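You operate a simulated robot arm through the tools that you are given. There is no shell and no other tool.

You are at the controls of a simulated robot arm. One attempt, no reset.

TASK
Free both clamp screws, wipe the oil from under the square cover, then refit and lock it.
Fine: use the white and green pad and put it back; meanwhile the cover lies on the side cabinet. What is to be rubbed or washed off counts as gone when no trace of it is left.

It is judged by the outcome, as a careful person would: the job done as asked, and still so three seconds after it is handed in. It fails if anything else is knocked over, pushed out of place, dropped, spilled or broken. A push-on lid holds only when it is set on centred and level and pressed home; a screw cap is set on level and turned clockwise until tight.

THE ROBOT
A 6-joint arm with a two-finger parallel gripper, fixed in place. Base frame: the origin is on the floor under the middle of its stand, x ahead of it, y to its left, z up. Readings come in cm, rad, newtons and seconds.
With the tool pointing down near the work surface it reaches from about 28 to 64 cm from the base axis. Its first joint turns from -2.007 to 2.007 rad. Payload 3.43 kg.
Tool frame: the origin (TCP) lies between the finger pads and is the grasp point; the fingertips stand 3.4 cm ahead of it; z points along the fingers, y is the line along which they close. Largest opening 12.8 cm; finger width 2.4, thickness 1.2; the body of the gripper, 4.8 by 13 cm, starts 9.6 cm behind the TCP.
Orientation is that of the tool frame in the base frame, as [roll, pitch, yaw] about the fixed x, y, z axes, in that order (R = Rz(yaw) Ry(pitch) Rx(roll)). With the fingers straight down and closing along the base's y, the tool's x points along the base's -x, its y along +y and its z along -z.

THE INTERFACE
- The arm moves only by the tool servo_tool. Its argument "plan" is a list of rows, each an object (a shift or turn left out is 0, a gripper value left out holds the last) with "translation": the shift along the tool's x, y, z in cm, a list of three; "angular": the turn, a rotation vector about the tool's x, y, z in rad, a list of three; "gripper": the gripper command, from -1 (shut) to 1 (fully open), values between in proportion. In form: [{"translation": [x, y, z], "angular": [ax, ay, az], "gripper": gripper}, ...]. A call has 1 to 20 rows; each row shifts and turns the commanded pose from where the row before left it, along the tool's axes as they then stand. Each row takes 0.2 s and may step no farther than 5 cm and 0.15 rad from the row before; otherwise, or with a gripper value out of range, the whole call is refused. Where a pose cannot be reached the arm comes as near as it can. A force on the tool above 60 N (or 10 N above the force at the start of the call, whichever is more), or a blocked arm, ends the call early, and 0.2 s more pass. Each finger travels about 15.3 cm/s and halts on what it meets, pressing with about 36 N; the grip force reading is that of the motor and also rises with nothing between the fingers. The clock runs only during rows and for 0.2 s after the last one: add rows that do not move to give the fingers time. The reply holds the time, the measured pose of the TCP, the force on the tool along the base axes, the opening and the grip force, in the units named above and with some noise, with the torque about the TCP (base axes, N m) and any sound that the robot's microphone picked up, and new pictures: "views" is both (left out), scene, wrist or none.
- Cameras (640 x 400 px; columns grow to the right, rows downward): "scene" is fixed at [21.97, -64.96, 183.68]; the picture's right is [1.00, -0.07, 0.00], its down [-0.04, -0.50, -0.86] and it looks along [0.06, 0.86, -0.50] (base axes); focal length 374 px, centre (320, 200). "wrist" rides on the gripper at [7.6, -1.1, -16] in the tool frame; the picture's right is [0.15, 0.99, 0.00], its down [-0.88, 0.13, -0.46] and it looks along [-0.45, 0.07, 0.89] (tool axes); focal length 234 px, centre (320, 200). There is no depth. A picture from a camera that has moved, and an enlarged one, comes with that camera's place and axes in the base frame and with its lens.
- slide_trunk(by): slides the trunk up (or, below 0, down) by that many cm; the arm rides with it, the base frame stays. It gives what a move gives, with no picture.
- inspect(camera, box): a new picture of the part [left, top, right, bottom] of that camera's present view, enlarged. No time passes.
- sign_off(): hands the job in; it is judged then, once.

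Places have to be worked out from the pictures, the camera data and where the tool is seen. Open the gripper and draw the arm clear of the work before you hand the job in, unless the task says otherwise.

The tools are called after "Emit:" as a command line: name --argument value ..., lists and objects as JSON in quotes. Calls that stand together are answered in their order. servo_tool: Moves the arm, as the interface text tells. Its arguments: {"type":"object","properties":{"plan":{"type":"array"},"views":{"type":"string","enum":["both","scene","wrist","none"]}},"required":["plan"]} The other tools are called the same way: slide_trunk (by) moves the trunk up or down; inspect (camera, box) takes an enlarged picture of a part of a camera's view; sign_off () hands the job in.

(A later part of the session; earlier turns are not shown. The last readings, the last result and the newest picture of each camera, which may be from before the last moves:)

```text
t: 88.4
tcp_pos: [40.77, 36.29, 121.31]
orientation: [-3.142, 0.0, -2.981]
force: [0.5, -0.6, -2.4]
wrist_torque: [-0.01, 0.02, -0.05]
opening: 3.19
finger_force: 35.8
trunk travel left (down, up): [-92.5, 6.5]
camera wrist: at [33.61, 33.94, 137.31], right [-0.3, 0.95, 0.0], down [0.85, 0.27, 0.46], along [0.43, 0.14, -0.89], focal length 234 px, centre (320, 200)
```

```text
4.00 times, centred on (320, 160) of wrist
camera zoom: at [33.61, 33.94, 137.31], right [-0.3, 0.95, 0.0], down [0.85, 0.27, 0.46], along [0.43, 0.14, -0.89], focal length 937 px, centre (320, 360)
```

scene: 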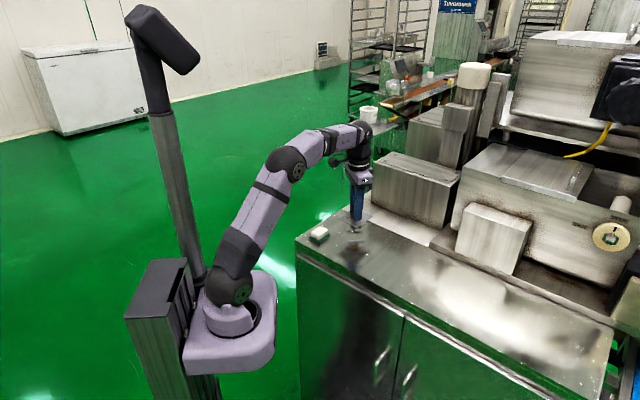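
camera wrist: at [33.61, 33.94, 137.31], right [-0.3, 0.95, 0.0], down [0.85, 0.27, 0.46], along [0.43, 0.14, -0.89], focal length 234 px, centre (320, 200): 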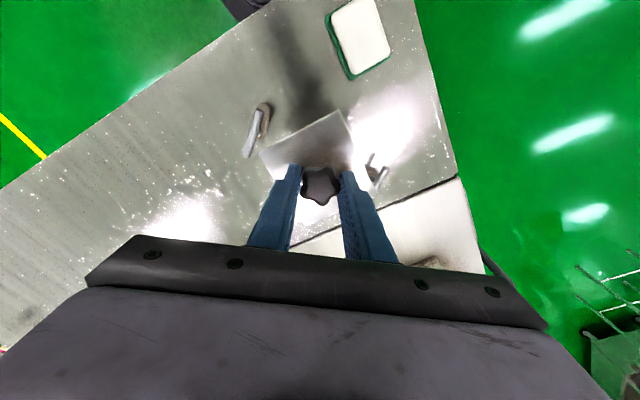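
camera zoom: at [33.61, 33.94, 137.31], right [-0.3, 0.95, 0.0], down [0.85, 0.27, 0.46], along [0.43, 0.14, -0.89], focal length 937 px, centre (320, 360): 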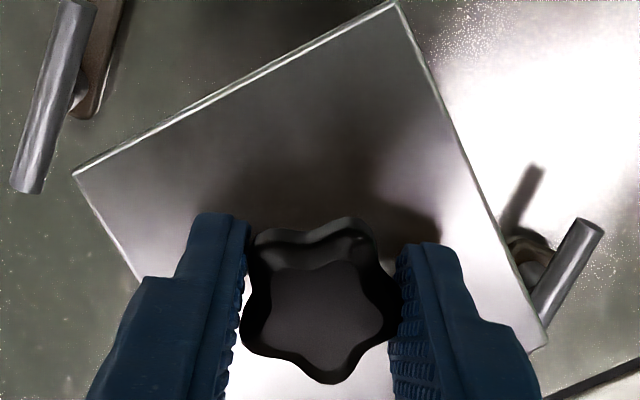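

Something to check: the pad's position relative to its original spot. I'll view it with the same zoom window as at the beginning.

Emit:
inspect --camera "scene" --box '[295, 215, 345, 250]'

Emit:
inspect --camera "scene" --box '[290, 200, 410, 275]'

```text
11.43 times, centred on (320, 232) of scene
camera zoom: at [21.97, -64.96, 183.68], right [1.0, -0.07, 0.0], down [-0.04, -0.5, -0.86], along [0.06, 0.86, -0.5], focal length 4270 px, centre (320, -171)
```

zoom: 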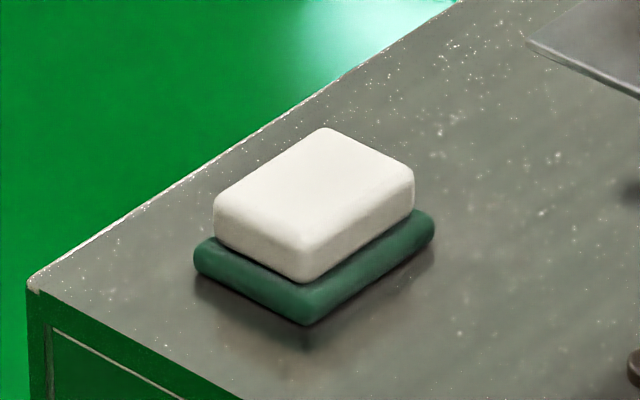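

```text
5.33 times, centred on (350, 238) of scene
camera zoom: at [21.97, -64.96, 183.68], right [1.0, -0.07, 0.0], down [-0.04, -0.5, -0.86], along [0.06, 0.86, -0.5], focal length 1993 px, centre (160, 0)
```

zoom: 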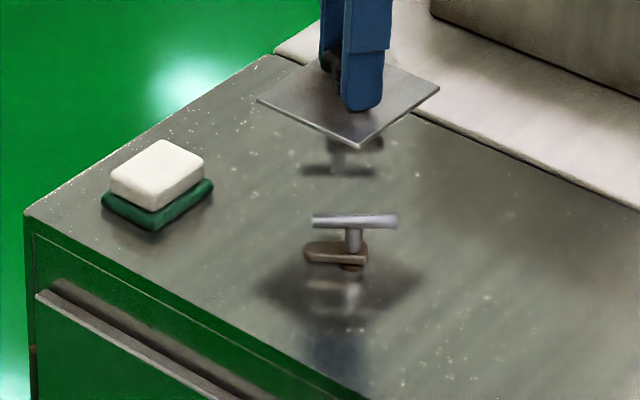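

The pad lies within about 0.4 cm of its original spot, which is fine. For the cover, corners compare to the first lift picture as ~0.15 cm too far −x with rotation matching, so I'll correct that and lower to 2.2 cm above the seat for a direct comparison.

Emit:
servo_tool --plan '[{"translation": [-0.148, -0.024, 1.2]}, {"translation": [0, 0, 1.4]}, {"translation": [0, 0, 1.4]}, {"translation": [0, 0, 1.0]}, {"translation": [0, 0, 0]}]' --views "both"

Emit:
inspect --camera "scene" --box '[320, 205, 390, 255]'

Emit:
inspect --camera "wrist" --box '[250, 110, 390, 210]'

```text
t: 89.6
tcp_pos: [41.03, 36.08, 116.23]
orientation: [3.141, 0.0, -2.981]
force: [-0.8, -0.1, -2.5]
wrist_torque: [-0.03, 0.03, 0.0]
opening: 3.19
finger_force: 36.2
trunk travel left (down, up): [-92.5, 6.5]
camera wrist: at [33.81, 33.82, 132.23], right [-0.3, 0.95, 0.0], down [0.85, 0.27, 0.46], along [0.43, 0.14, -0.89], focal length 234 px, centre (320, 200)
```

scene: 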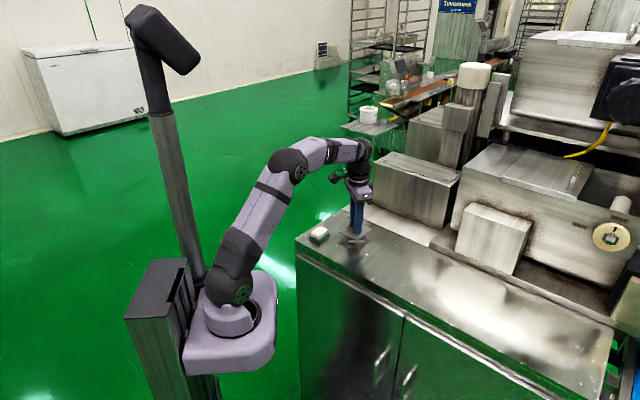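
wrist: 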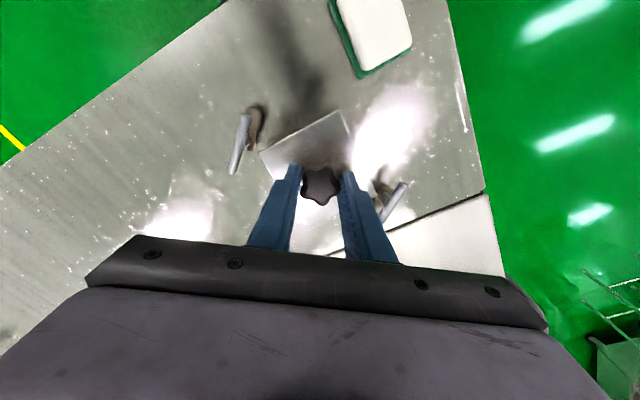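

```text
8.00 times, centred on (355, 230) of scene
camera zoom: at [21.97, -64.96, 183.68], right [1.0, -0.07, 0.0], down [-0.04, -0.5, -0.86], along [0.06, 0.86, -0.5], focal length 2989 px, centre (40, -40)
```

zoom: 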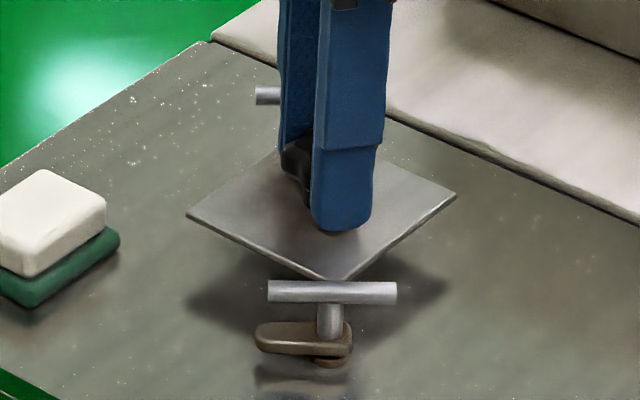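

```text
4.00 times, centred on (320, 160) of wrist
camera zoom: at [33.81, 33.82, 132.23], right [-0.3, 0.95, 0.0], down [0.85, 0.27, 0.46], along [0.43, 0.14, -0.89], focal length 937 px, centre (320, 360)
```

zoom: 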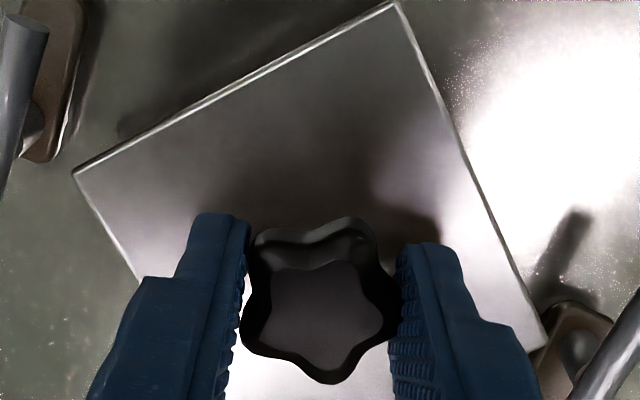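

Corners agree with the reference within 2–3 px (≈0.1 cm). I'll nudge slightly and lower to just above the seat for a final comparison.

Emit:
servo_tool --plan '[{"translation": [0.08, -0.08, 0.8]}, {"translation": [0, 0, 0.8]}, {"translation": [0, 0, 0.4]}, {"translation": [0, 0, 0]}]' --views "scene"

Emit:
inspect --camera "scene" --box '[320, 205, 390, 255]'

```text
t: 90.6
tcp_pos: [41.09, 36.08, 114.2]
orientation: [3.141, -0.001, -2.979]
force: [0.6, 0.6, -2.4]
wrist_torque: [-0.03, 0.02, 0.03]
opening: 3.19
finger_force: 36.0
trunk travel left (down, up): [-92.5, 6.5]
```

scene: 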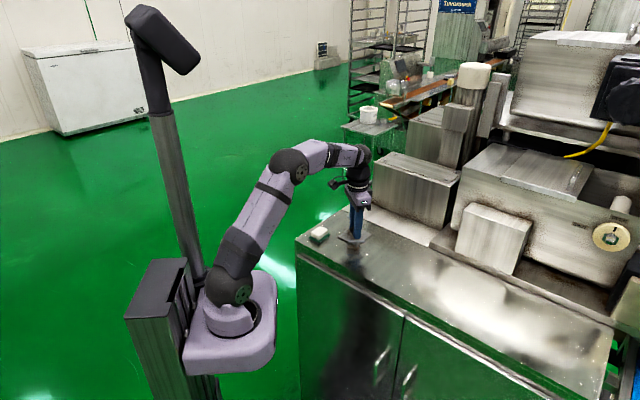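

```text
8.00 times, centred on (355, 230) of scene
camera zoom: at [21.97, -64.96, 183.68], right [1.0, -0.07, 0.0], down [-0.04, -0.5, -0.86], along [0.06, 0.86, -0.5], focal length 2989 px, centre (40, -40)
```

zoom: 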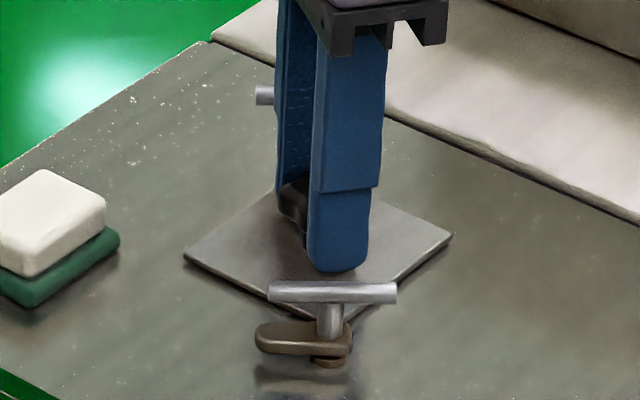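

The left and right corners now line up with the original picture to within about 1 px once the last 0.2 cm is lowered. I'll set it down and press lightly.

Emit:
servo_tool --plan '[{"translation": [0, 0, 0.12]}, {"translation": [0, 0, 0.08]}, {"translation": [0, 0, 0.06]}, {"translation": [0, 0, 0]}]' --views "both"

Emit:
inspect --camera "scene" --box '[320, 205, 390, 255]'

Emit:
inspect --camera "wrist" --box '[250, 110, 390, 210]'

```text
t: 91.6
tcp_pos: [41.11, 36.17, 114.05]
orientation: [3.14, 0.0, -2.982]
force: [0.9, 0.6, 6.0]
wrist_torque: [-0.18, 0.21, -0.03]
opening: 3.15
finger_force: 35.8
trunk travel left (down, up): [-92.5, 6.5]
camera wrist: at [33.73, 33.73, 130.07], right [-0.3, 0.95, 0.0], down [0.85, 0.27, 0.46], along [0.44, 0.14, -0.89], focal length 234 px, centre (320, 200)
```

scene: 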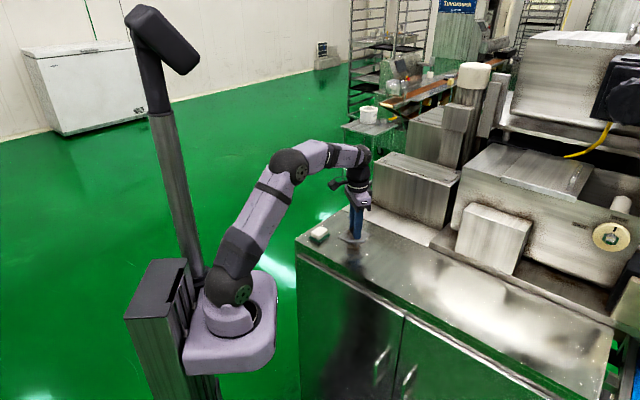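
wrist: 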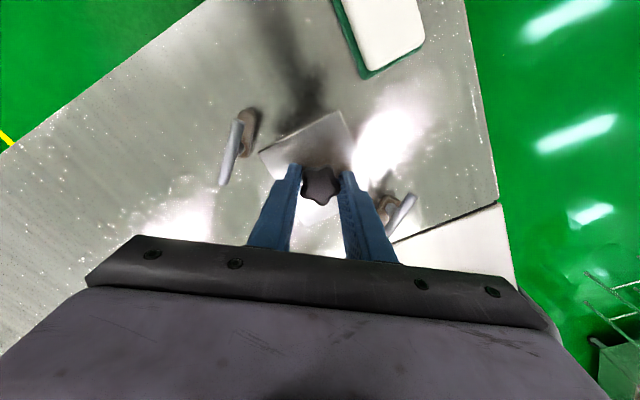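

```text
8.00 times, centred on (355, 230) of scene
camera zoom: at [21.97, -64.96, 183.68], right [1.0, -0.07, 0.0], down [-0.04, -0.5, -0.86], along [0.06, 0.86, -0.5], focal length 2989 px, centre (40, -40)
```

zoom: 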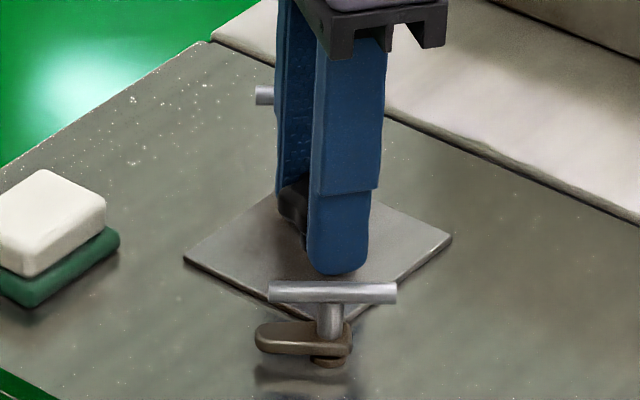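

```text
4.00 times, centred on (320, 160) of wrist
camera zoom: at [33.73, 33.73, 130.07], right [-0.3, 0.95, 0.0], down [0.85, 0.27, 0.46], along [0.44, 0.14, -0.89], focal length 937 px, centre (320, 360)
```

zoom: 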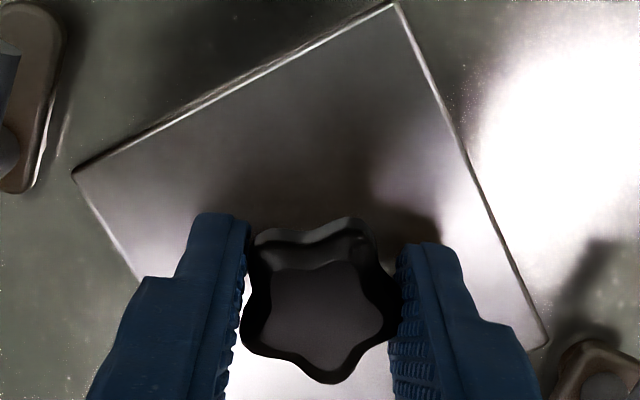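

The plate's corners match the original picture within 1 px and it's resting with light contact. I'll relieve the load, open gradually and rise, then re-compare.

Emit:
servo_tool --plan '[{"translation": [0, 0, -0.05]}, {"translation": [0, 0, 0], "gripper": -0.47}, {"translation": [0, 0, 0], "gripper": -0.4}, {"translation": [0, 0, 0], "gripper": -0.2}, {"translation": [0, 0, 0], "gripper": 0}, {"translation": [0, 0, 0]}, {"translation": [0, 0, -1]}, {"translation": [0, 0, -2]}, {"translation": [0, 0, -3]}, {"translation": [0, 0, -2]}, {"translation": [0, 0, 0]}]' --views "both"

Emit:
inspect --camera "scene" --box '[320, 205, 390, 255]'

Emit:
inspect --camera "wrist" --box '[220, 80, 420, 220]'

```text
t: 94.0
tcp_pos: [41.17, 35.96, 122.05]
orientation: [-3.141, 0.001, -2.981]
force: [-0.3, -0.9, 0.1]
wrist_torque: [0.03, 0.01, -0.02]
opening: 6.4
finger_force: 0.1
trunk travel left (down, up): [-92.5, 6.5]
camera wrist: at [33.85, 33.66, 138.1], right [-0.3, 0.95, 0.0], down [0.85, 0.27, 0.46], along [0.43, 0.14, -0.89], focal length 234 px, centre (320, 200)
```

scene: 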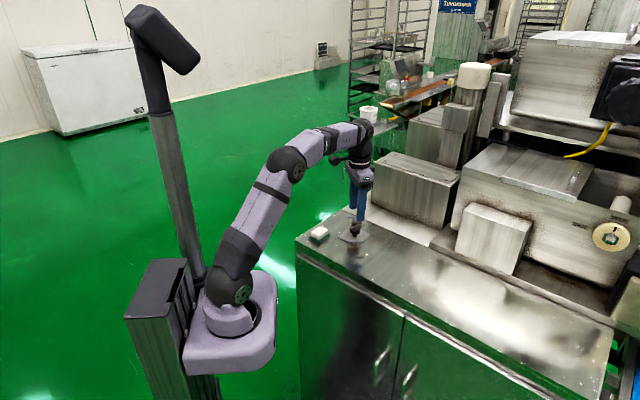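
wrist: 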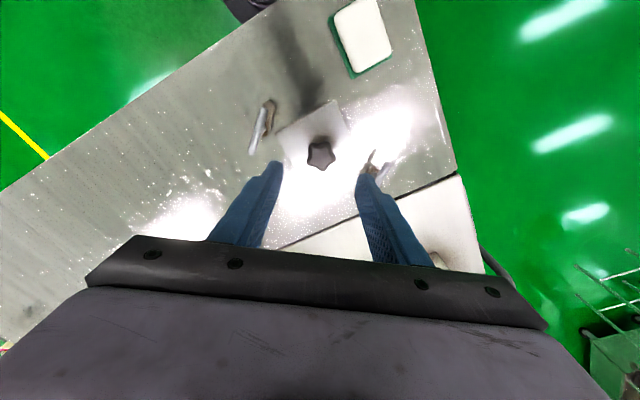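

```text
8.00 times, centred on (355, 230) of scene
camera zoom: at [21.97, -64.96, 183.68], right [1.0, -0.07, 0.0], down [-0.04, -0.5, -0.86], along [0.06, 0.86, -0.5], focal length 2989 px, centre (40, -40)
```

zoom: 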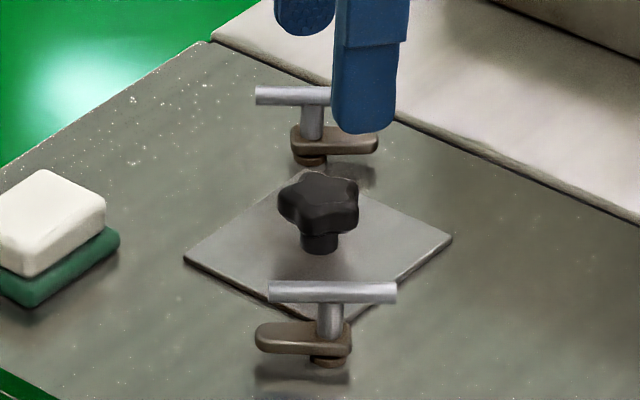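

```text
2.86 times, centred on (320, 150) of wrist
camera zoom: at [33.85, 33.66, 138.1], right [-0.3, 0.95, 0.0], down [0.85, 0.27, 0.46], along [0.43, 0.14, -0.89], focal length 669 px, centre (320, 343)
```

zoom: 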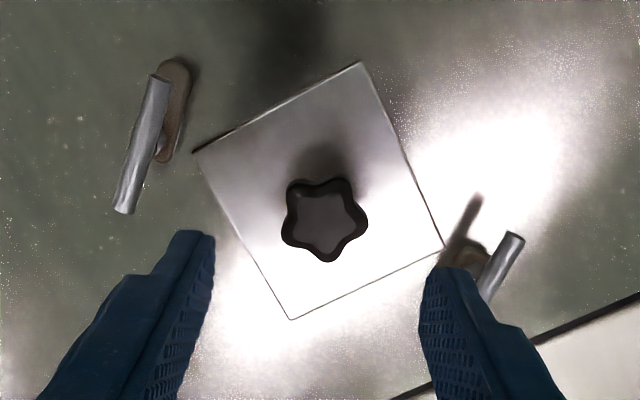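

The refitted cover's corners and knob coincide with the original picture. Now the clamps: the low-y bar measures centre (40.36, 28.96), lying at yaw ≈3.07, so I'll align over it and lower with the fingers straddling it.

Emit:
servo_tool --plan '[{"translation": [0.64, -2.26, 0], "gripper": -0.25}, {"translation": [0.64, -2.26, 0]}, {"translation": [0.63, -2.26, 0]}, {"angular": [0, 0, 0.117]}, {"angular": [0, 0, 0.117]}, {"translation": [0, 0, 1.5]}, {"translation": [0, 0, 1.5]}, {"translation": [0, 0, 1.0]}, {"translation": [0, 0, 0]}]' --views "wrist"

Emit:
inspect --camera "wrist" --box '[260, 110, 400, 210]'

```text
t: 96.0
tcp_pos: [40.26, 29.1, 118.13]
orientation: [3.14, 0.0, 3.069]
force: [0.5, 0.2, 0.8]
wrist_torque: [0.0, -0.01, 0.01]
opening: 4.76
finger_force: 0.1
trunk travel left (down, up): [-92.5, 6.5]
camera wrist: at [32.66, 28.47, 134.17], right [-0.07, 1.0, 0.0], down [0.89, 0.07, 0.46], along [0.45, 0.03, -0.89], focal length 234 px, centre (320, 200)
```

wrist: 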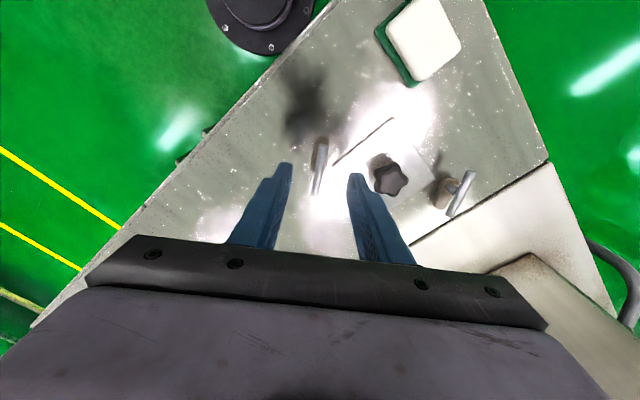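

```text
4.00 times, centred on (330, 160) of wrist
camera zoom: at [32.66, 28.47, 134.17], right [-0.07, 1.0, 0.0], down [0.89, 0.07, 0.46], along [0.45, 0.03, -0.89], focal length 937 px, centre (280, 360)
```

zoom: 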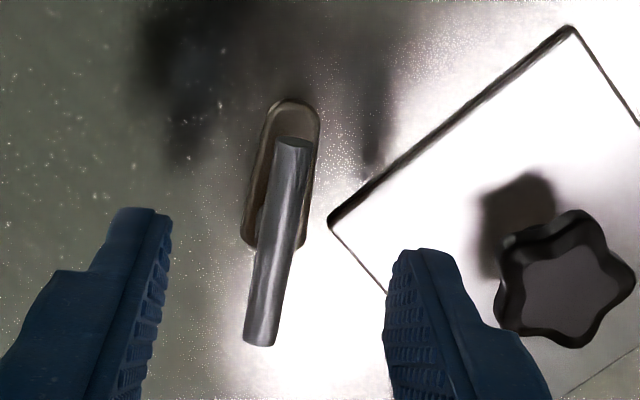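

The bar is centred between the fingers and parallel with the tool. I'll lower the last 2.9 cm and close on it.

Emit:
servo_tool --plan '[{"translation": [-0.08, 0, 1.2]}, {"translation": [0, 0, 1.2]}, {"translation": [0, 0, 0.5]}, {"translation": [0, 0, 0]}, {"translation": [0, 0, 0], "gripper": -1}, {"translation": [0, 0, 0]}, {"translation": [0, 0, 0]}]' --views "wrist"

Emit:
inspect --camera "wrist" --box '[260, 110, 400, 210]'

```text
t: 97.6
tcp_pos: [40.33, 29.02, 115.21]
orientation: [3.14, 0.001, 3.068]
force: [-0.4, 0.6, -2.7]
wrist_torque: [-0.33, -0.12, 0.01]
opening: 0.97
finger_force: 43.5
trunk travel left (down, up): [-92.5, 6.5]
camera wrist: at [32.63, 28.4, 131.22], right [-0.07, 1.0, 0.0], down [0.89, 0.07, 0.46], along [0.45, 0.03, -0.89], focal length 234 px, centre (320, 200)
```

wrist: 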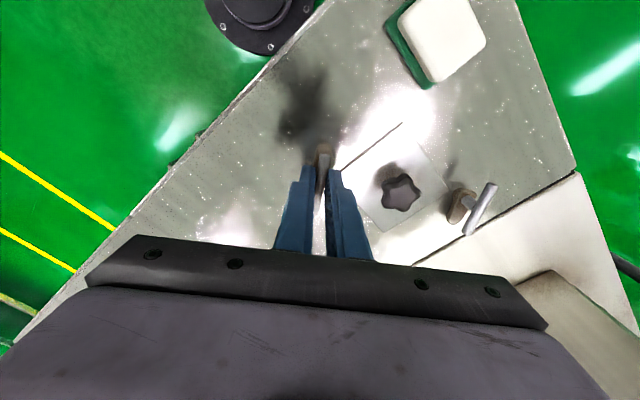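

```text
4.00 times, centred on (330, 160) of wrist
camera zoom: at [32.63, 28.4, 131.22], right [-0.07, 1.0, 0.0], down [0.89, 0.07, 0.46], along [0.45, 0.03, -0.89], focal length 937 px, centre (280, 360)
```

zoom: 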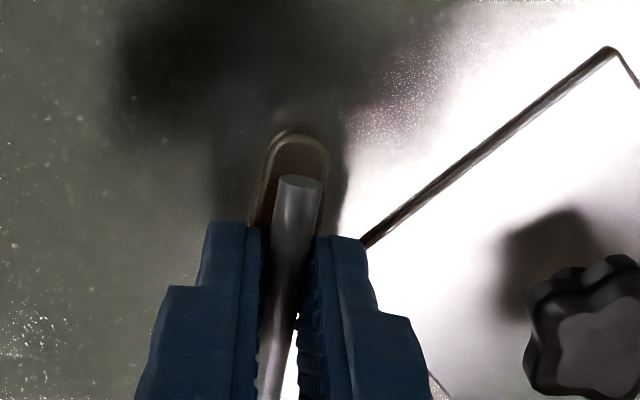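

Gripped cleanly with almost no side load. I'll turn it clockwise (tool z positive), first about 57°, checking forces.

Emit:
servo_tool --plan '[{"angular": [0, 0, 0.1]}, {"angular": [0, 0, 0.1]}, {"angular": [0, 0, 0.1]}, {"angular": [0, 0, 0.1]}, {"angular": [0, 0, 0.1]}, {"angular": [0, 0, 0.1]}, {"angular": [0, 0, 0.1]}, {"angular": [0, 0, 0.1]}, {"angular": [0, 0, 0.1]}, {"angular": [0, 0, 0.1]}, {"translation": [0, 0, 0]}]' --views "wrist"

Emit:
inspect --camera "wrist" --box '[260, 110, 400, 210]'

```text
t: 100.0
tcp_pos: [40.23, 29.15, 115.15]
orientation: [-3.142, -0.002, 2.068]
force: [-1.6, -0.5, 1.6]
wrist_torque: [-0.35, 0.21, -0.01]
opening: 0.96
finger_force: 43.4
trunk travel left (down, up): [-92.5, 6.5]
camera wrist: at [35.68, 35.13, 131.22], right [0.8, 0.6, 0.0], down [0.53, -0.71, 0.46], along [0.27, -0.36, -0.89], focal length 234 px, centre (320, 200)
```

wrist: 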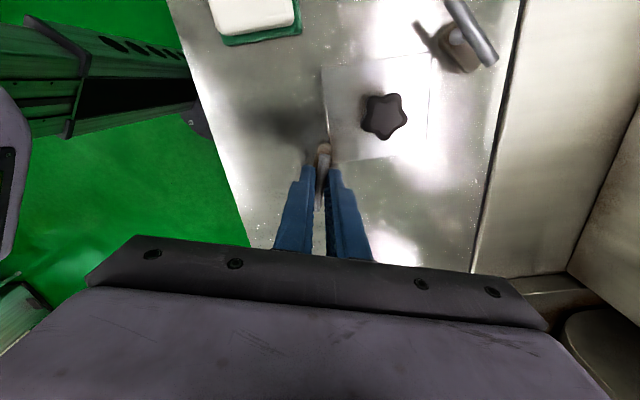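

```text
4.00 times, centred on (330, 160) of wrist
camera zoom: at [35.68, 35.13, 131.22], right [0.8, 0.6, 0.0], down [0.53, -0.71, 0.46], along [0.27, -0.36, -0.89], focal length 937 px, centre (280, 360)
```

zoom: 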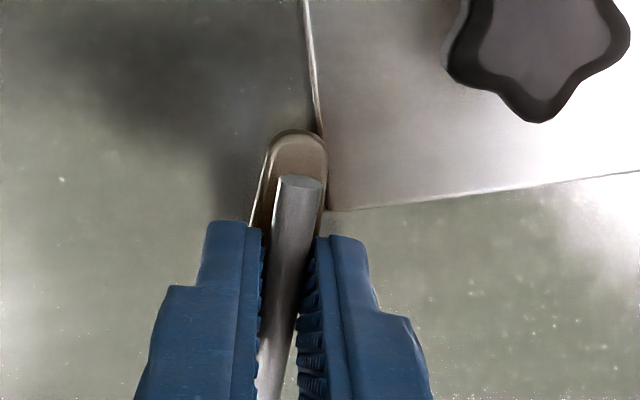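

The dog is passing over the plate's edge without pushing it. I'll continue another 0.5 rad, then creep to the stop.

Emit:
servo_tool --plan '[{"angular": [0, 0, 0.1]}, {"angular": [0, 0, 0.1]}, {"angular": [0, 0, 0.1]}, {"angular": [0, 0, 0.1]}, {"angular": [0, 0, 0.1]}, {"translation": [0, 0, 0]}]' --views "wrist"

Emit:
inspect --camera "wrist" --box '[260, 110, 400, 210]'

```text
t: 101.4
tcp_pos: [40.26, 29.11, 115.18]
orientation: [-3.14, -0.001, 1.566]
force: [0.3, 1.0, 6.2]
wrist_torque: [-0.56, 0.23, -0.02]
opening: 0.98
finger_force: 43.4
trunk travel left (down, up): [-92.5, 6.5]
camera wrist: at [39.22, 36.58, 131.22], right [0.99, 0.14, 0.0], down [0.13, -0.88, 0.45], along [0.07, -0.45, -0.89], focal length 234 px, centre (320, 200)
```

wrist: 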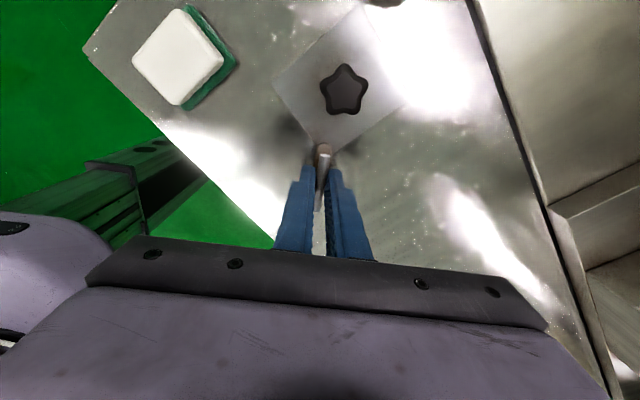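

```text
4.00 times, centred on (330, 160) of wrist
camera zoom: at [39.22, 36.58, 131.22], right [0.99, 0.14, 0.0], down [0.13, -0.88, 0.45], along [0.07, -0.45, -0.89], focal length 937 px, centre (280, 360)
```

zoom: 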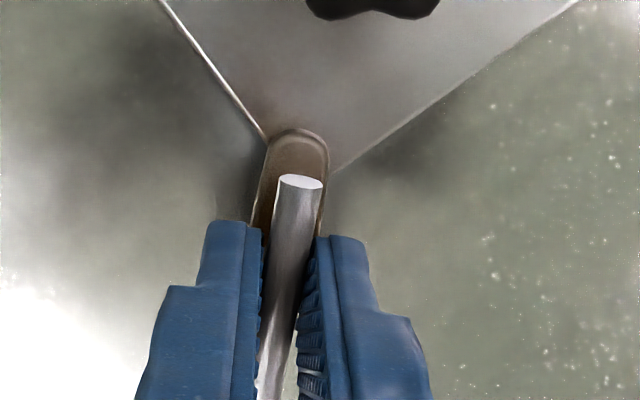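

Almost at the original closed angle. I'll creep further clockwise until a firm stop torque shows.

Emit:
servo_tool --plan '[{"angular": [0, 0, 0.05]}, {"angular": [0, 0, 0.05]}, {"angular": [0, 0, 0.05]}, {"translation": [0, 0, 0]}]' --views "wrist"

Emit:
inspect --camera "wrist" --box '[260, 110, 400, 210]'

```text
t: 102.4
tcp_pos: [40.31, 29.03, 115.25]
orientation: [3.141, -0.001, 1.419]
force: [2.7, -1.5, 9.6]
wrist_torque: [0.12, 0.19, 0.0]
opening: 0.95
finger_force: 43.2
trunk travel left (down, up): [-92.5, 6.5]
camera wrist: at [40.37, 36.66, 131.22], right [1.0, -0.01, 0.0], down [-0.01, -0.89, 0.45], along [0.0, -0.45, -0.89], focal length 234 px, centre (320, 200)
```

wrist: 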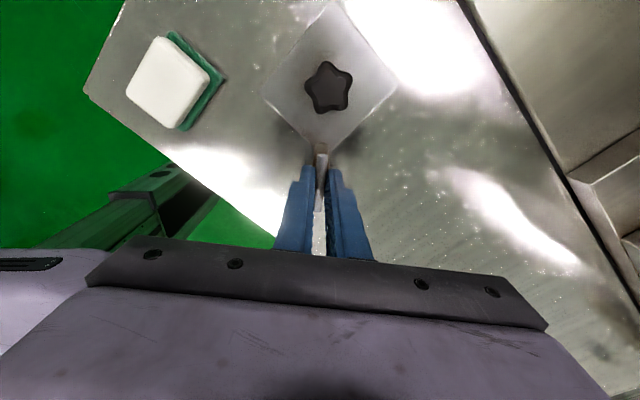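

```text
4.00 times, centred on (330, 160) of wrist
camera zoom: at [40.37, 36.66, 131.22], right [1.0, -0.01, 0.0], down [-0.01, -0.89, 0.45], along [0.0, -0.45, -0.89], focal length 937 px, centre (280, 360)
```

zoom: 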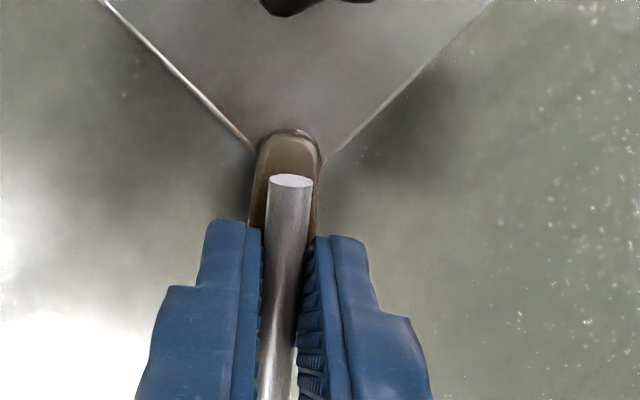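

The bar just begins to lag in the fingers — the stop is near. I'll turn a bit more to feel the tightening torque.

Emit:
servo_tool --plan '[{"angular": [0, 0, 0.05]}, {"angular": [0, 0, 0.05]}, {"translation": [0, 0, 0]}]' --views "wrist"

Emit:
inspect --camera "wrist" --box '[260, 110, 400, 210]'

```text
t: 103.2
tcp_pos: [40.3, 29.06, 115.23]
orientation: [3.141, -0.001, 1.32]
force: [3.9, 1.3, 7.5]
wrist_torque: [-0.09, -0.1, 1.17]
opening: 1.06
finger_force: 44.2
trunk travel left (down, up): [-92.5, 6.5]
camera wrist: at [41.11, 36.64, 131.2], right [0.99, -0.1, 0.0], down [-0.09, -0.89, 0.45], along [-0.05, -0.45, -0.89], focal length 234 px, centre (320, 200)
```

wrist: 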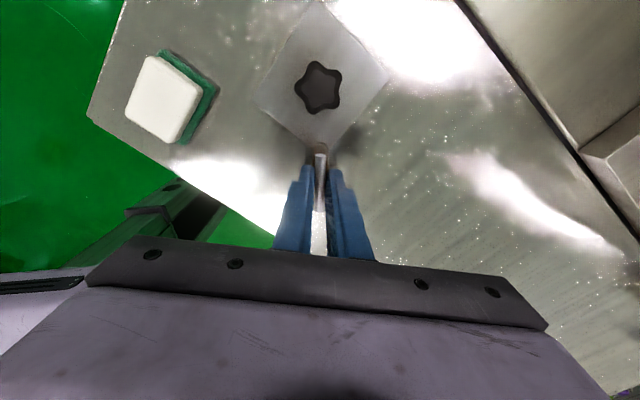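

```text
4.00 times, centred on (330, 160) of wrist
camera zoom: at [41.11, 36.64, 131.2], right [0.99, -0.1, 0.0], down [-0.09, -0.89, 0.45], along [-0.05, -0.45, -0.89], focal length 937 px, centre (280, 360)
```

zoom: 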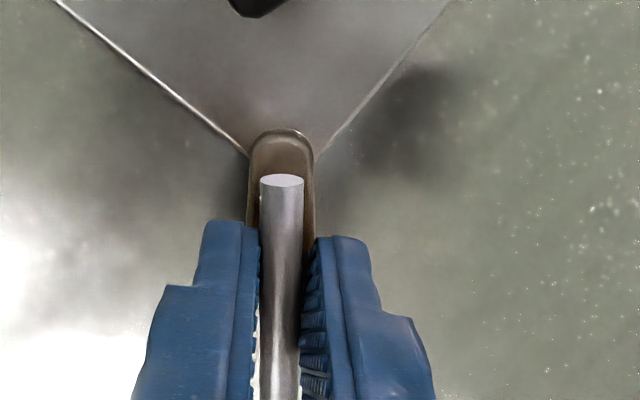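

The clamp is at its closed stop with 1.2 N·m of tightening torque. I'll ease the twist without unturning it, open, and rise.

Emit:
servo_tool --plan '[{"angular": [0, 0, -0.07]}, {"angular": [0, 0, 0], "gripper": -0.6}, {"angular": [0, 0, 0], "gripper": -0.25}, {"angular": [0, 0, 0]}, {"translation": [0, 0, -1.5]}, {"translation": [0, 0, -2.5]}, {"translation": [0, 0, -3]}, {"translation": [0, 0, 0]}]' --views "both"

Emit:
inspect --camera "wrist" --box '[260, 110, 400, 210]'

Emit:
inspect --camera "scene" --box '[320, 205, 390, 255]'

Emit:
inspect --camera "wrist" --box '[260, 0, 420, 110]'

```text
t: 105.0
tcp_pos: [40.23, 29.25, 122.12]
orientation: [3.141, 0.0, 1.391]
force: [-0.6, -0.1, -1.2]
wrist_torque: [0.04, 0.02, 0.02]
opening: 4.79
finger_force: 0.1
trunk travel left (down, up): [-92.5, 6.5]
camera wrist: at [40.51, 36.89, 138.05], right [1.0, -0.03, 0.0], down [-0.03, -0.89, 0.46], along [-0.02, -0.45, -0.89], focal length 234 px, centre (320, 200)
```

scene: 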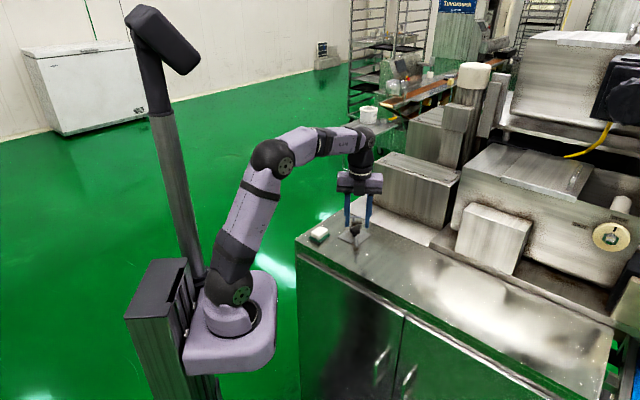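
wrist: 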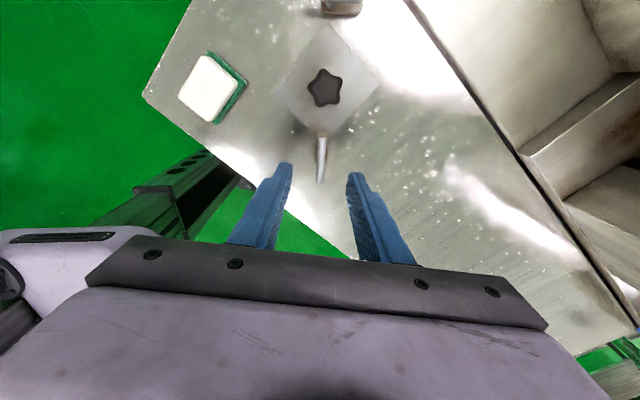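

```text
4.00 times, centred on (330, 160) of wrist
camera zoom: at [40.51, 36.89, 138.05], right [1.0, -0.03, 0.0], down [-0.03, -0.89, 0.46], along [-0.02, -0.45, -0.89], focal length 937 px, centre (280, 360)
```

zoom: 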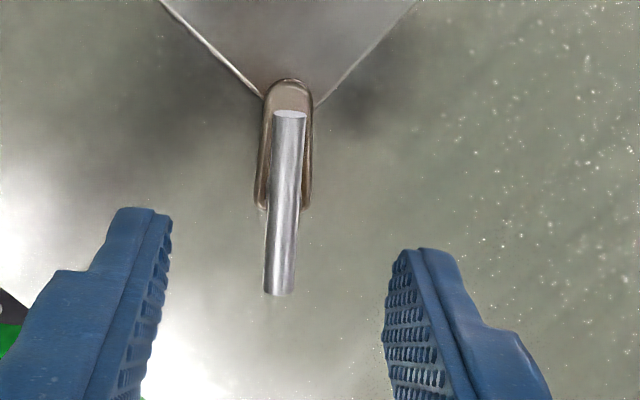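

```text
8.00 times, centred on (355, 230) of scene
camera zoom: at [21.97, -64.96, 183.68], right [1.0, -0.07, 0.0], down [-0.04, -0.5, -0.86], along [0.06, 0.86, -0.5], focal length 2989 px, centre (40, -40)
```

zoom: 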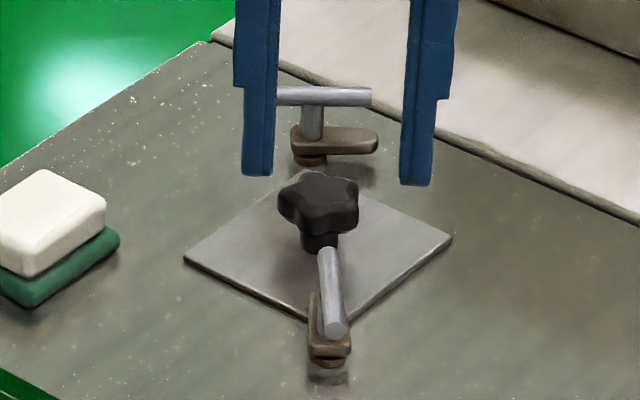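

```text
3.64 times, centred on (340, 55) of wrist
camera zoom: at [40.51, 36.89, 138.05], right [1.0, -0.03, 0.0], down [-0.03, -0.89, 0.46], along [-0.02, -0.45, -0.89], focal length 852 px, centre (247, 727)
```

zoom: 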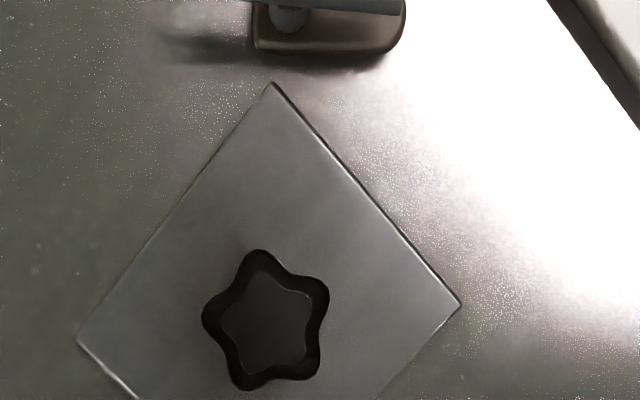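

The first clamp is locked with its dog over the plate corner, same angle as originally, and the plate hasn't moved. Next I'll go to the far clamp at about (41.8, 43.05), a bit lower for reach, and rotate to its open-bar angle (~3.06).

Emit:
servo_tool --plan '[{"translation": [3.465, -0.223, 0.7]}, {"translation": [3.465, -0.223, 0.7]}, {"translation": [3.465, -0.223, 0.7]}, {"translation": [3.465, -0.223, 0.4]}, {"angular": [0, 0, -0.139]}, {"angular": [0, 0, -0.139]}, {"angular": [0, 0, -0.139]}, {"angular": [0, 0, -0.139]}, {"angular": [0, 0, -0.139]}, {"angular": [0, 0, -0.139]}, {"angular": [0, 0, -0.139]}, {"angular": [0, 0, -0.139]}, {"angular": [0, 0, -0.139]}, {"angular": [0, 0, -0.139]}, {"angular": [0, 0, -0.139]}, {"angular": [0, 0, -0.139]}, {"translation": [0, 0, 0]}]' --views "wrist"

Emit:
inspect --camera "wrist" --box '[260, 110, 400, 210]'

```text
t: 108.6
tcp_pos: [41.87, 42.92, 119.67]
orientation: [3.14, 0.002, 3.058]
force: [-0.5, -0.3, -0.2]
wrist_torque: [0.02, -0.03, 0.0]
opening: 4.81
finger_force: 0.0
trunk travel left (down, up): [-92.5, 6.5]
camera wrist: at [34.33, 42.34, 135.67], right [-0.06, 1.0, 0.0], down [0.89, 0.06, 0.46], along [0.45, 0.03, -0.89], focal length 234 px, centre (320, 200)
```

wrist: 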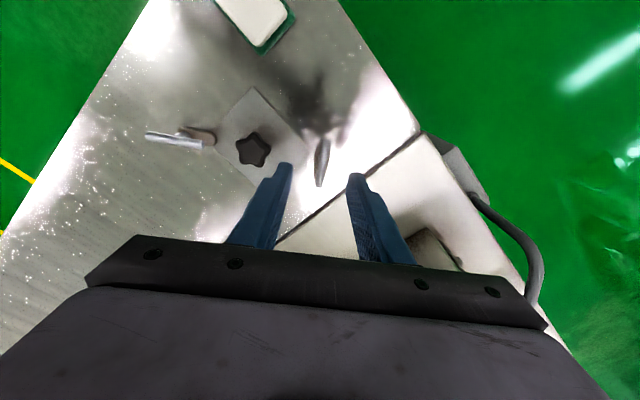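

```text
4.00 times, centred on (330, 160) of wrist
camera zoom: at [34.33, 42.34, 135.67], right [-0.06, 1.0, 0.0], down [0.89, 0.06, 0.46], along [0.45, 0.03, -0.89], focal length 937 px, centre (280, 360)
```

zoom: 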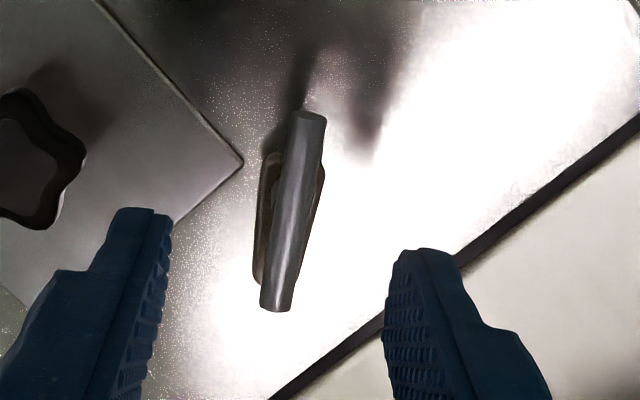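

The far bar measures centre (41.84, 43.19) at yaw 3.05; the tool is 0.3 cm short in y. I'll correct, lower, and close on it.

Emit:
servo_tool --plan '[{"translation": [0.11, 0.31, 1.0], "angular": [0, 0, 0.01]}, {"translation": [0, 0, 1.2]}, {"translation": [0, 0, 1.2]}, {"translation": [0, 0, 1.05]}, {"translation": [0, 0, 0]}]' --views "wrist"

Emit:
inspect --camera "wrist" --box '[260, 110, 400, 210]'

```text
t: 109.8
tcp_pos: [41.97, 43.19, 115.2]
orientation: [3.139, 0.001, 3.047]
force: [0.2, 0.5, -0.6]
wrist_torque: [-0.02, 0.0, 0.02]
opening: 4.81
finger_force: 0.1
trunk travel left (down, up): [-92.5, 6.5]
camera wrist: at [34.33, 42.79, 131.22], right [-0.05, 1.0, 0.0], down [0.89, 0.05, 0.46], along [0.46, 0.02, -0.89], focal length 234 px, centre (320, 200)
```

wrist: 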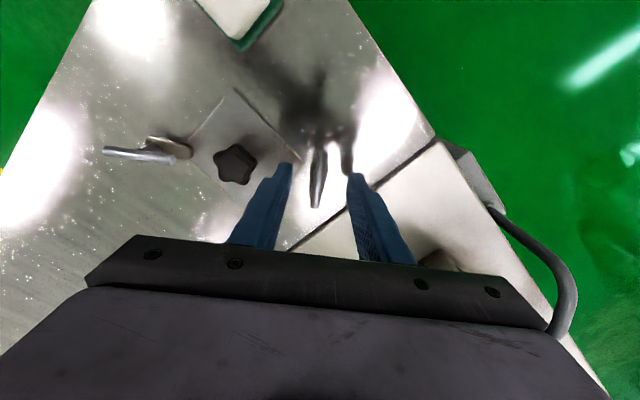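

```text
4.00 times, centred on (330, 160) of wrist
camera zoom: at [34.33, 42.79, 131.22], right [-0.05, 1.0, 0.0], down [0.89, 0.05, 0.46], along [0.46, 0.02, -0.89], focal length 937 px, centre (280, 360)
```

zoom: 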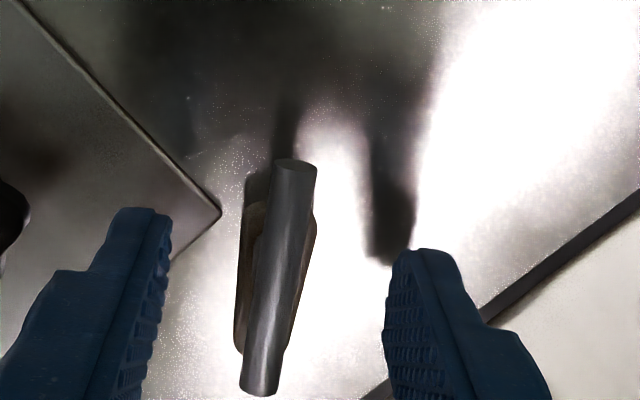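

The bar is centred across the fingers; I'll shift 0.13 cm along it so the tool axis sits on the screw, then close.

Emit:
servo_tool --plan '[{"translation": [0.13, 0, 0]}, {"translation": [0, 0, 0], "gripper": -1}, {"translation": [0, 0, 0]}, {"translation": [0, 0, 0]}]' --views "none"

```text
t: 110.8
tcp_pos: [41.74, 43.13, 115.27]
orientation: [-3.14, 0.001, 3.045]
force: [-2.2, -6.2, -2.4]
wrist_torque: [0.1, -0.44, 0.03]
opening: 0.93
finger_force: 43.7
trunk travel left (down, up): [-92.5, 6.5]
```

Gripped with a small −6 N side load; I'll ease 0.05 cm and turn clockwise the first 57°.

Emit:
servo_tool --plan '[{"translation": [0, -0.05, 0], "angular": [0, 0, 0.1]}, {"angular": [0, 0, 0.1]}, {"angular": [0, 0, 0.1]}, {"angular": [0, 0, 0.1]}, {"angular": [0, 0, 0.1]}, {"angular": [0, 0, 0.1]}, {"angular": [0, 0, 0.1]}, {"angular": [0, 0, 0.1]}, {"angular": [0, 0, 0.1]}, {"angular": [0, 0, 0.1]}, {"translation": [0, 0, 0]}]' --views "wrist"

Emit:
inspect --camera "wrist" --box '[260, 110, 400, 210]'

```text
t: 113.2
tcp_pos: [41.8, 43.06, 115.2]
orientation: [3.142, -0.001, 2.045]
force: [1.0, -3.6, -2.9]
wrist_torque: [0.04, -0.31, 0.01]
opening: 0.98
finger_force: 43.6
trunk travel left (down, up): [-92.5, 6.5]
camera wrist: at [37.32, 49.26, 131.23], right [0.81, 0.58, 0.0], down [0.52, -0.72, 0.45], along [0.26, -0.37, -0.89], focal length 234 px, centre (320, 200)
```

wrist: 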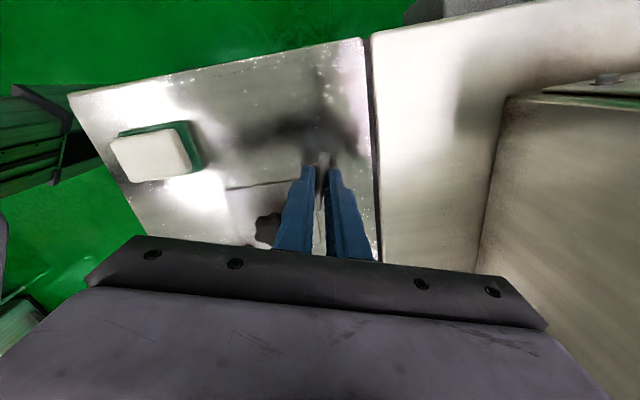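

```text
4.00 times, centred on (330, 160) of wrist
camera zoom: at [37.32, 49.26, 131.23], right [0.81, 0.58, 0.0], down [0.52, -0.72, 0.45], along [0.26, -0.37, -0.89], focal length 937 px, centre (280, 360)
```

zoom: 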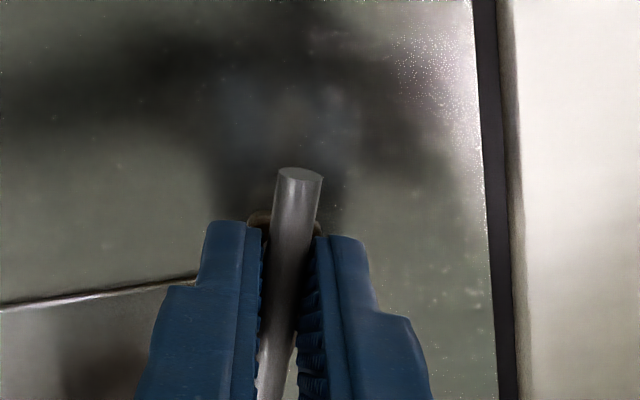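

It's following freely. I'll turn the remaining 0.5 rad and then creep to the stop.

Emit:
servo_tool --plan '[{"angular": [0, 0, 0.1]}, {"angular": [0, 0, 0.1]}, {"angular": [0, 0, 0.1]}, {"angular": [0, 0, 0.1]}, {"angular": [0, 0, 0.1]}, {"angular": [0, 0, 0.05]}, {"angular": [0, 0, 0.05]}, {"translation": [0, 0, 0]}]' --views "none"

Emit:
servo_tool --plan '[{"angular": [0, 0, 0.05]}, {"angular": [0, 0, 0.05]}, {"translation": [0, 0, 0]}]' --views "wrist"

Emit:
inspect --camera "wrist" --box '[260, 110, 400, 210]'

```text
t: 115.0
tcp_pos: [41.75, 43.09, 115.13]
orientation: [-3.141, 0.0, 1.446]
force: [-0.6, -3.8, -6.5]
wrist_torque: [0.17, -0.34, 0.08]
opening: 0.95
finger_force: 43.4
trunk travel left (down, up): [-92.5, 6.5]
```

```text
t: 115.8
tcp_pos: [41.69, 43.03, 115.27]
orientation: [3.14, 0.001, 1.347]
force: [-1.0, -1.1, -5.2]
wrist_torque: [-0.5, 0.01, 1.14]
opening: 0.99
finger_force: 43.2
trunk travel left (down, up): [-92.5, 6.5]
camera wrist: at [42.33, 50.71, 131.23], right [1.0, -0.08, 0.0], down [-0.07, -0.89, 0.46], along [-0.04, -0.45, -0.89], focal length 234 px, centre (320, 200)
```

wrist: 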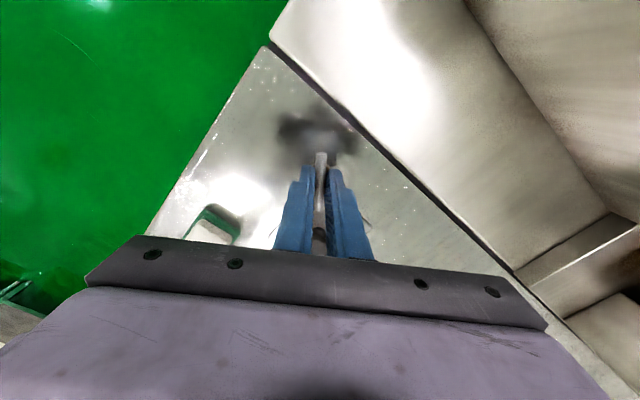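

```text
4.00 times, centred on (330, 160) of wrist
camera zoom: at [42.33, 50.71, 131.23], right [1.0, -0.08, 0.0], down [-0.07, -0.89, 0.46], along [-0.04, -0.45, -0.89], focal length 937 px, centre (280, 360)
```

zoom: 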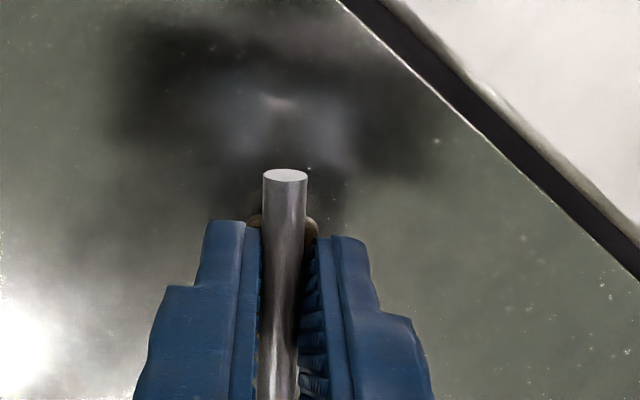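

The second clamp is tight too (1.14 N·m against the stop). I'll ease the twist, open, rise, and pull the arm back toward −x to inspect everything.

Emit:
servo_tool --plan '[{"angular": [0, 0, -0.07]}, {"angular": [0, 0, 0], "gripper": -0.6}, {"angular": [0, 0, 0], "gripper": -0.25}, {"angular": [0, 0, 0]}, {"translation": [0, 0, -1.5]}, {"translation": [0, 0, -2]}, {"translation": [0, 0, -2]}, {"translation": [-1, -3, -1]}, {"translation": [-1, -3, -1]}, {"translation": [-1, -3, -1]}, {"translation": [-1, -3, 0]}, {"translation": [0, 0, 0]}]' --views "both"

Emit:
inspect --camera "scene" --box '[320, 205, 390, 255]'

Emit:
inspect --camera "scene" --box '[330, 205, 380, 250]'

```text
t: 118.4
tcp_pos: [29.38, 41.21, 123.64]
orientation: [-3.141, 0.001, 1.417]
force: [-0.9, 0.2, 0.5]
wrist_torque: [0.0, 0.0, 0.0]
opening: 4.8
finger_force: 0.1
trunk travel left (down, up): [-92.5, 6.5]
camera wrist: at [29.34, 48.81, 139.69], right [1.0, -0.01, 0.0], down [-0.01, -0.89, 0.46], along [0.0, -0.46, -0.89], focal length 234 px, centre (320, 200)
```

scene: 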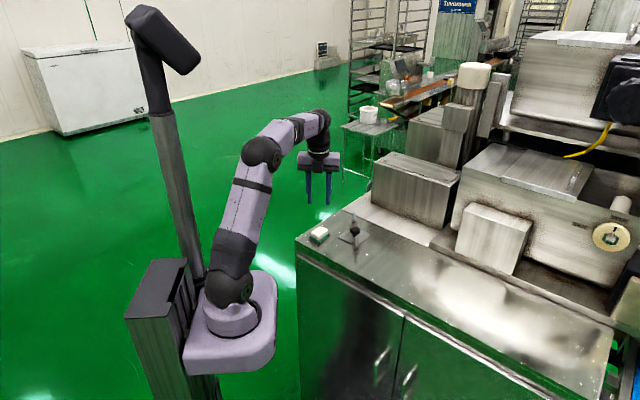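
wrist: 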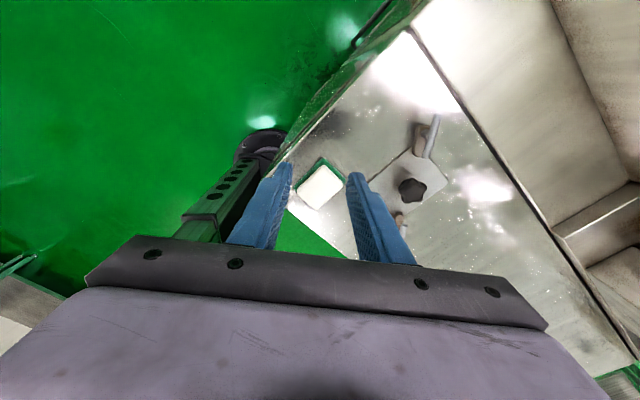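

```text
8.00 times, centred on (355, 230) of scene
camera zoom: at [21.97, -64.96, 183.68], right [1.0, -0.07, 0.0], down [-0.04, -0.5, -0.86], along [0.06, 0.86, -0.5], focal length 2989 px, centre (40, -40)
```

zoom: 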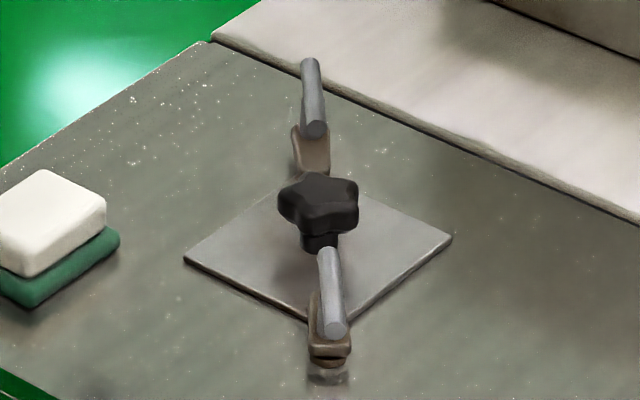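

```text
8.89 times, centred on (355, 228) of scene
camera zoom: at [21.97, -64.96, 183.68], right [1.0, -0.07, 0.0], down [-0.04, -0.5, -0.86], along [0.06, 0.86, -0.5], focal length 3321 px, centre (9, -44)
```

zoom: 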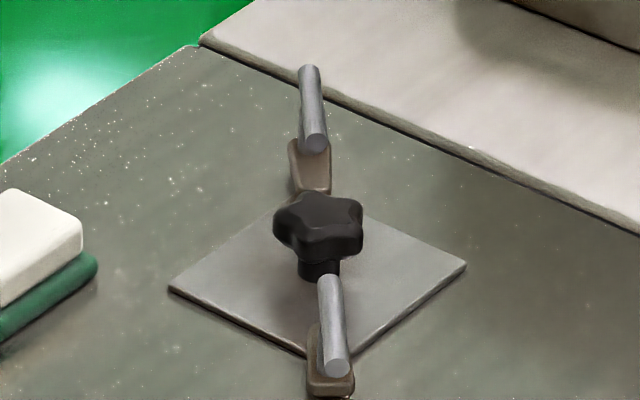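

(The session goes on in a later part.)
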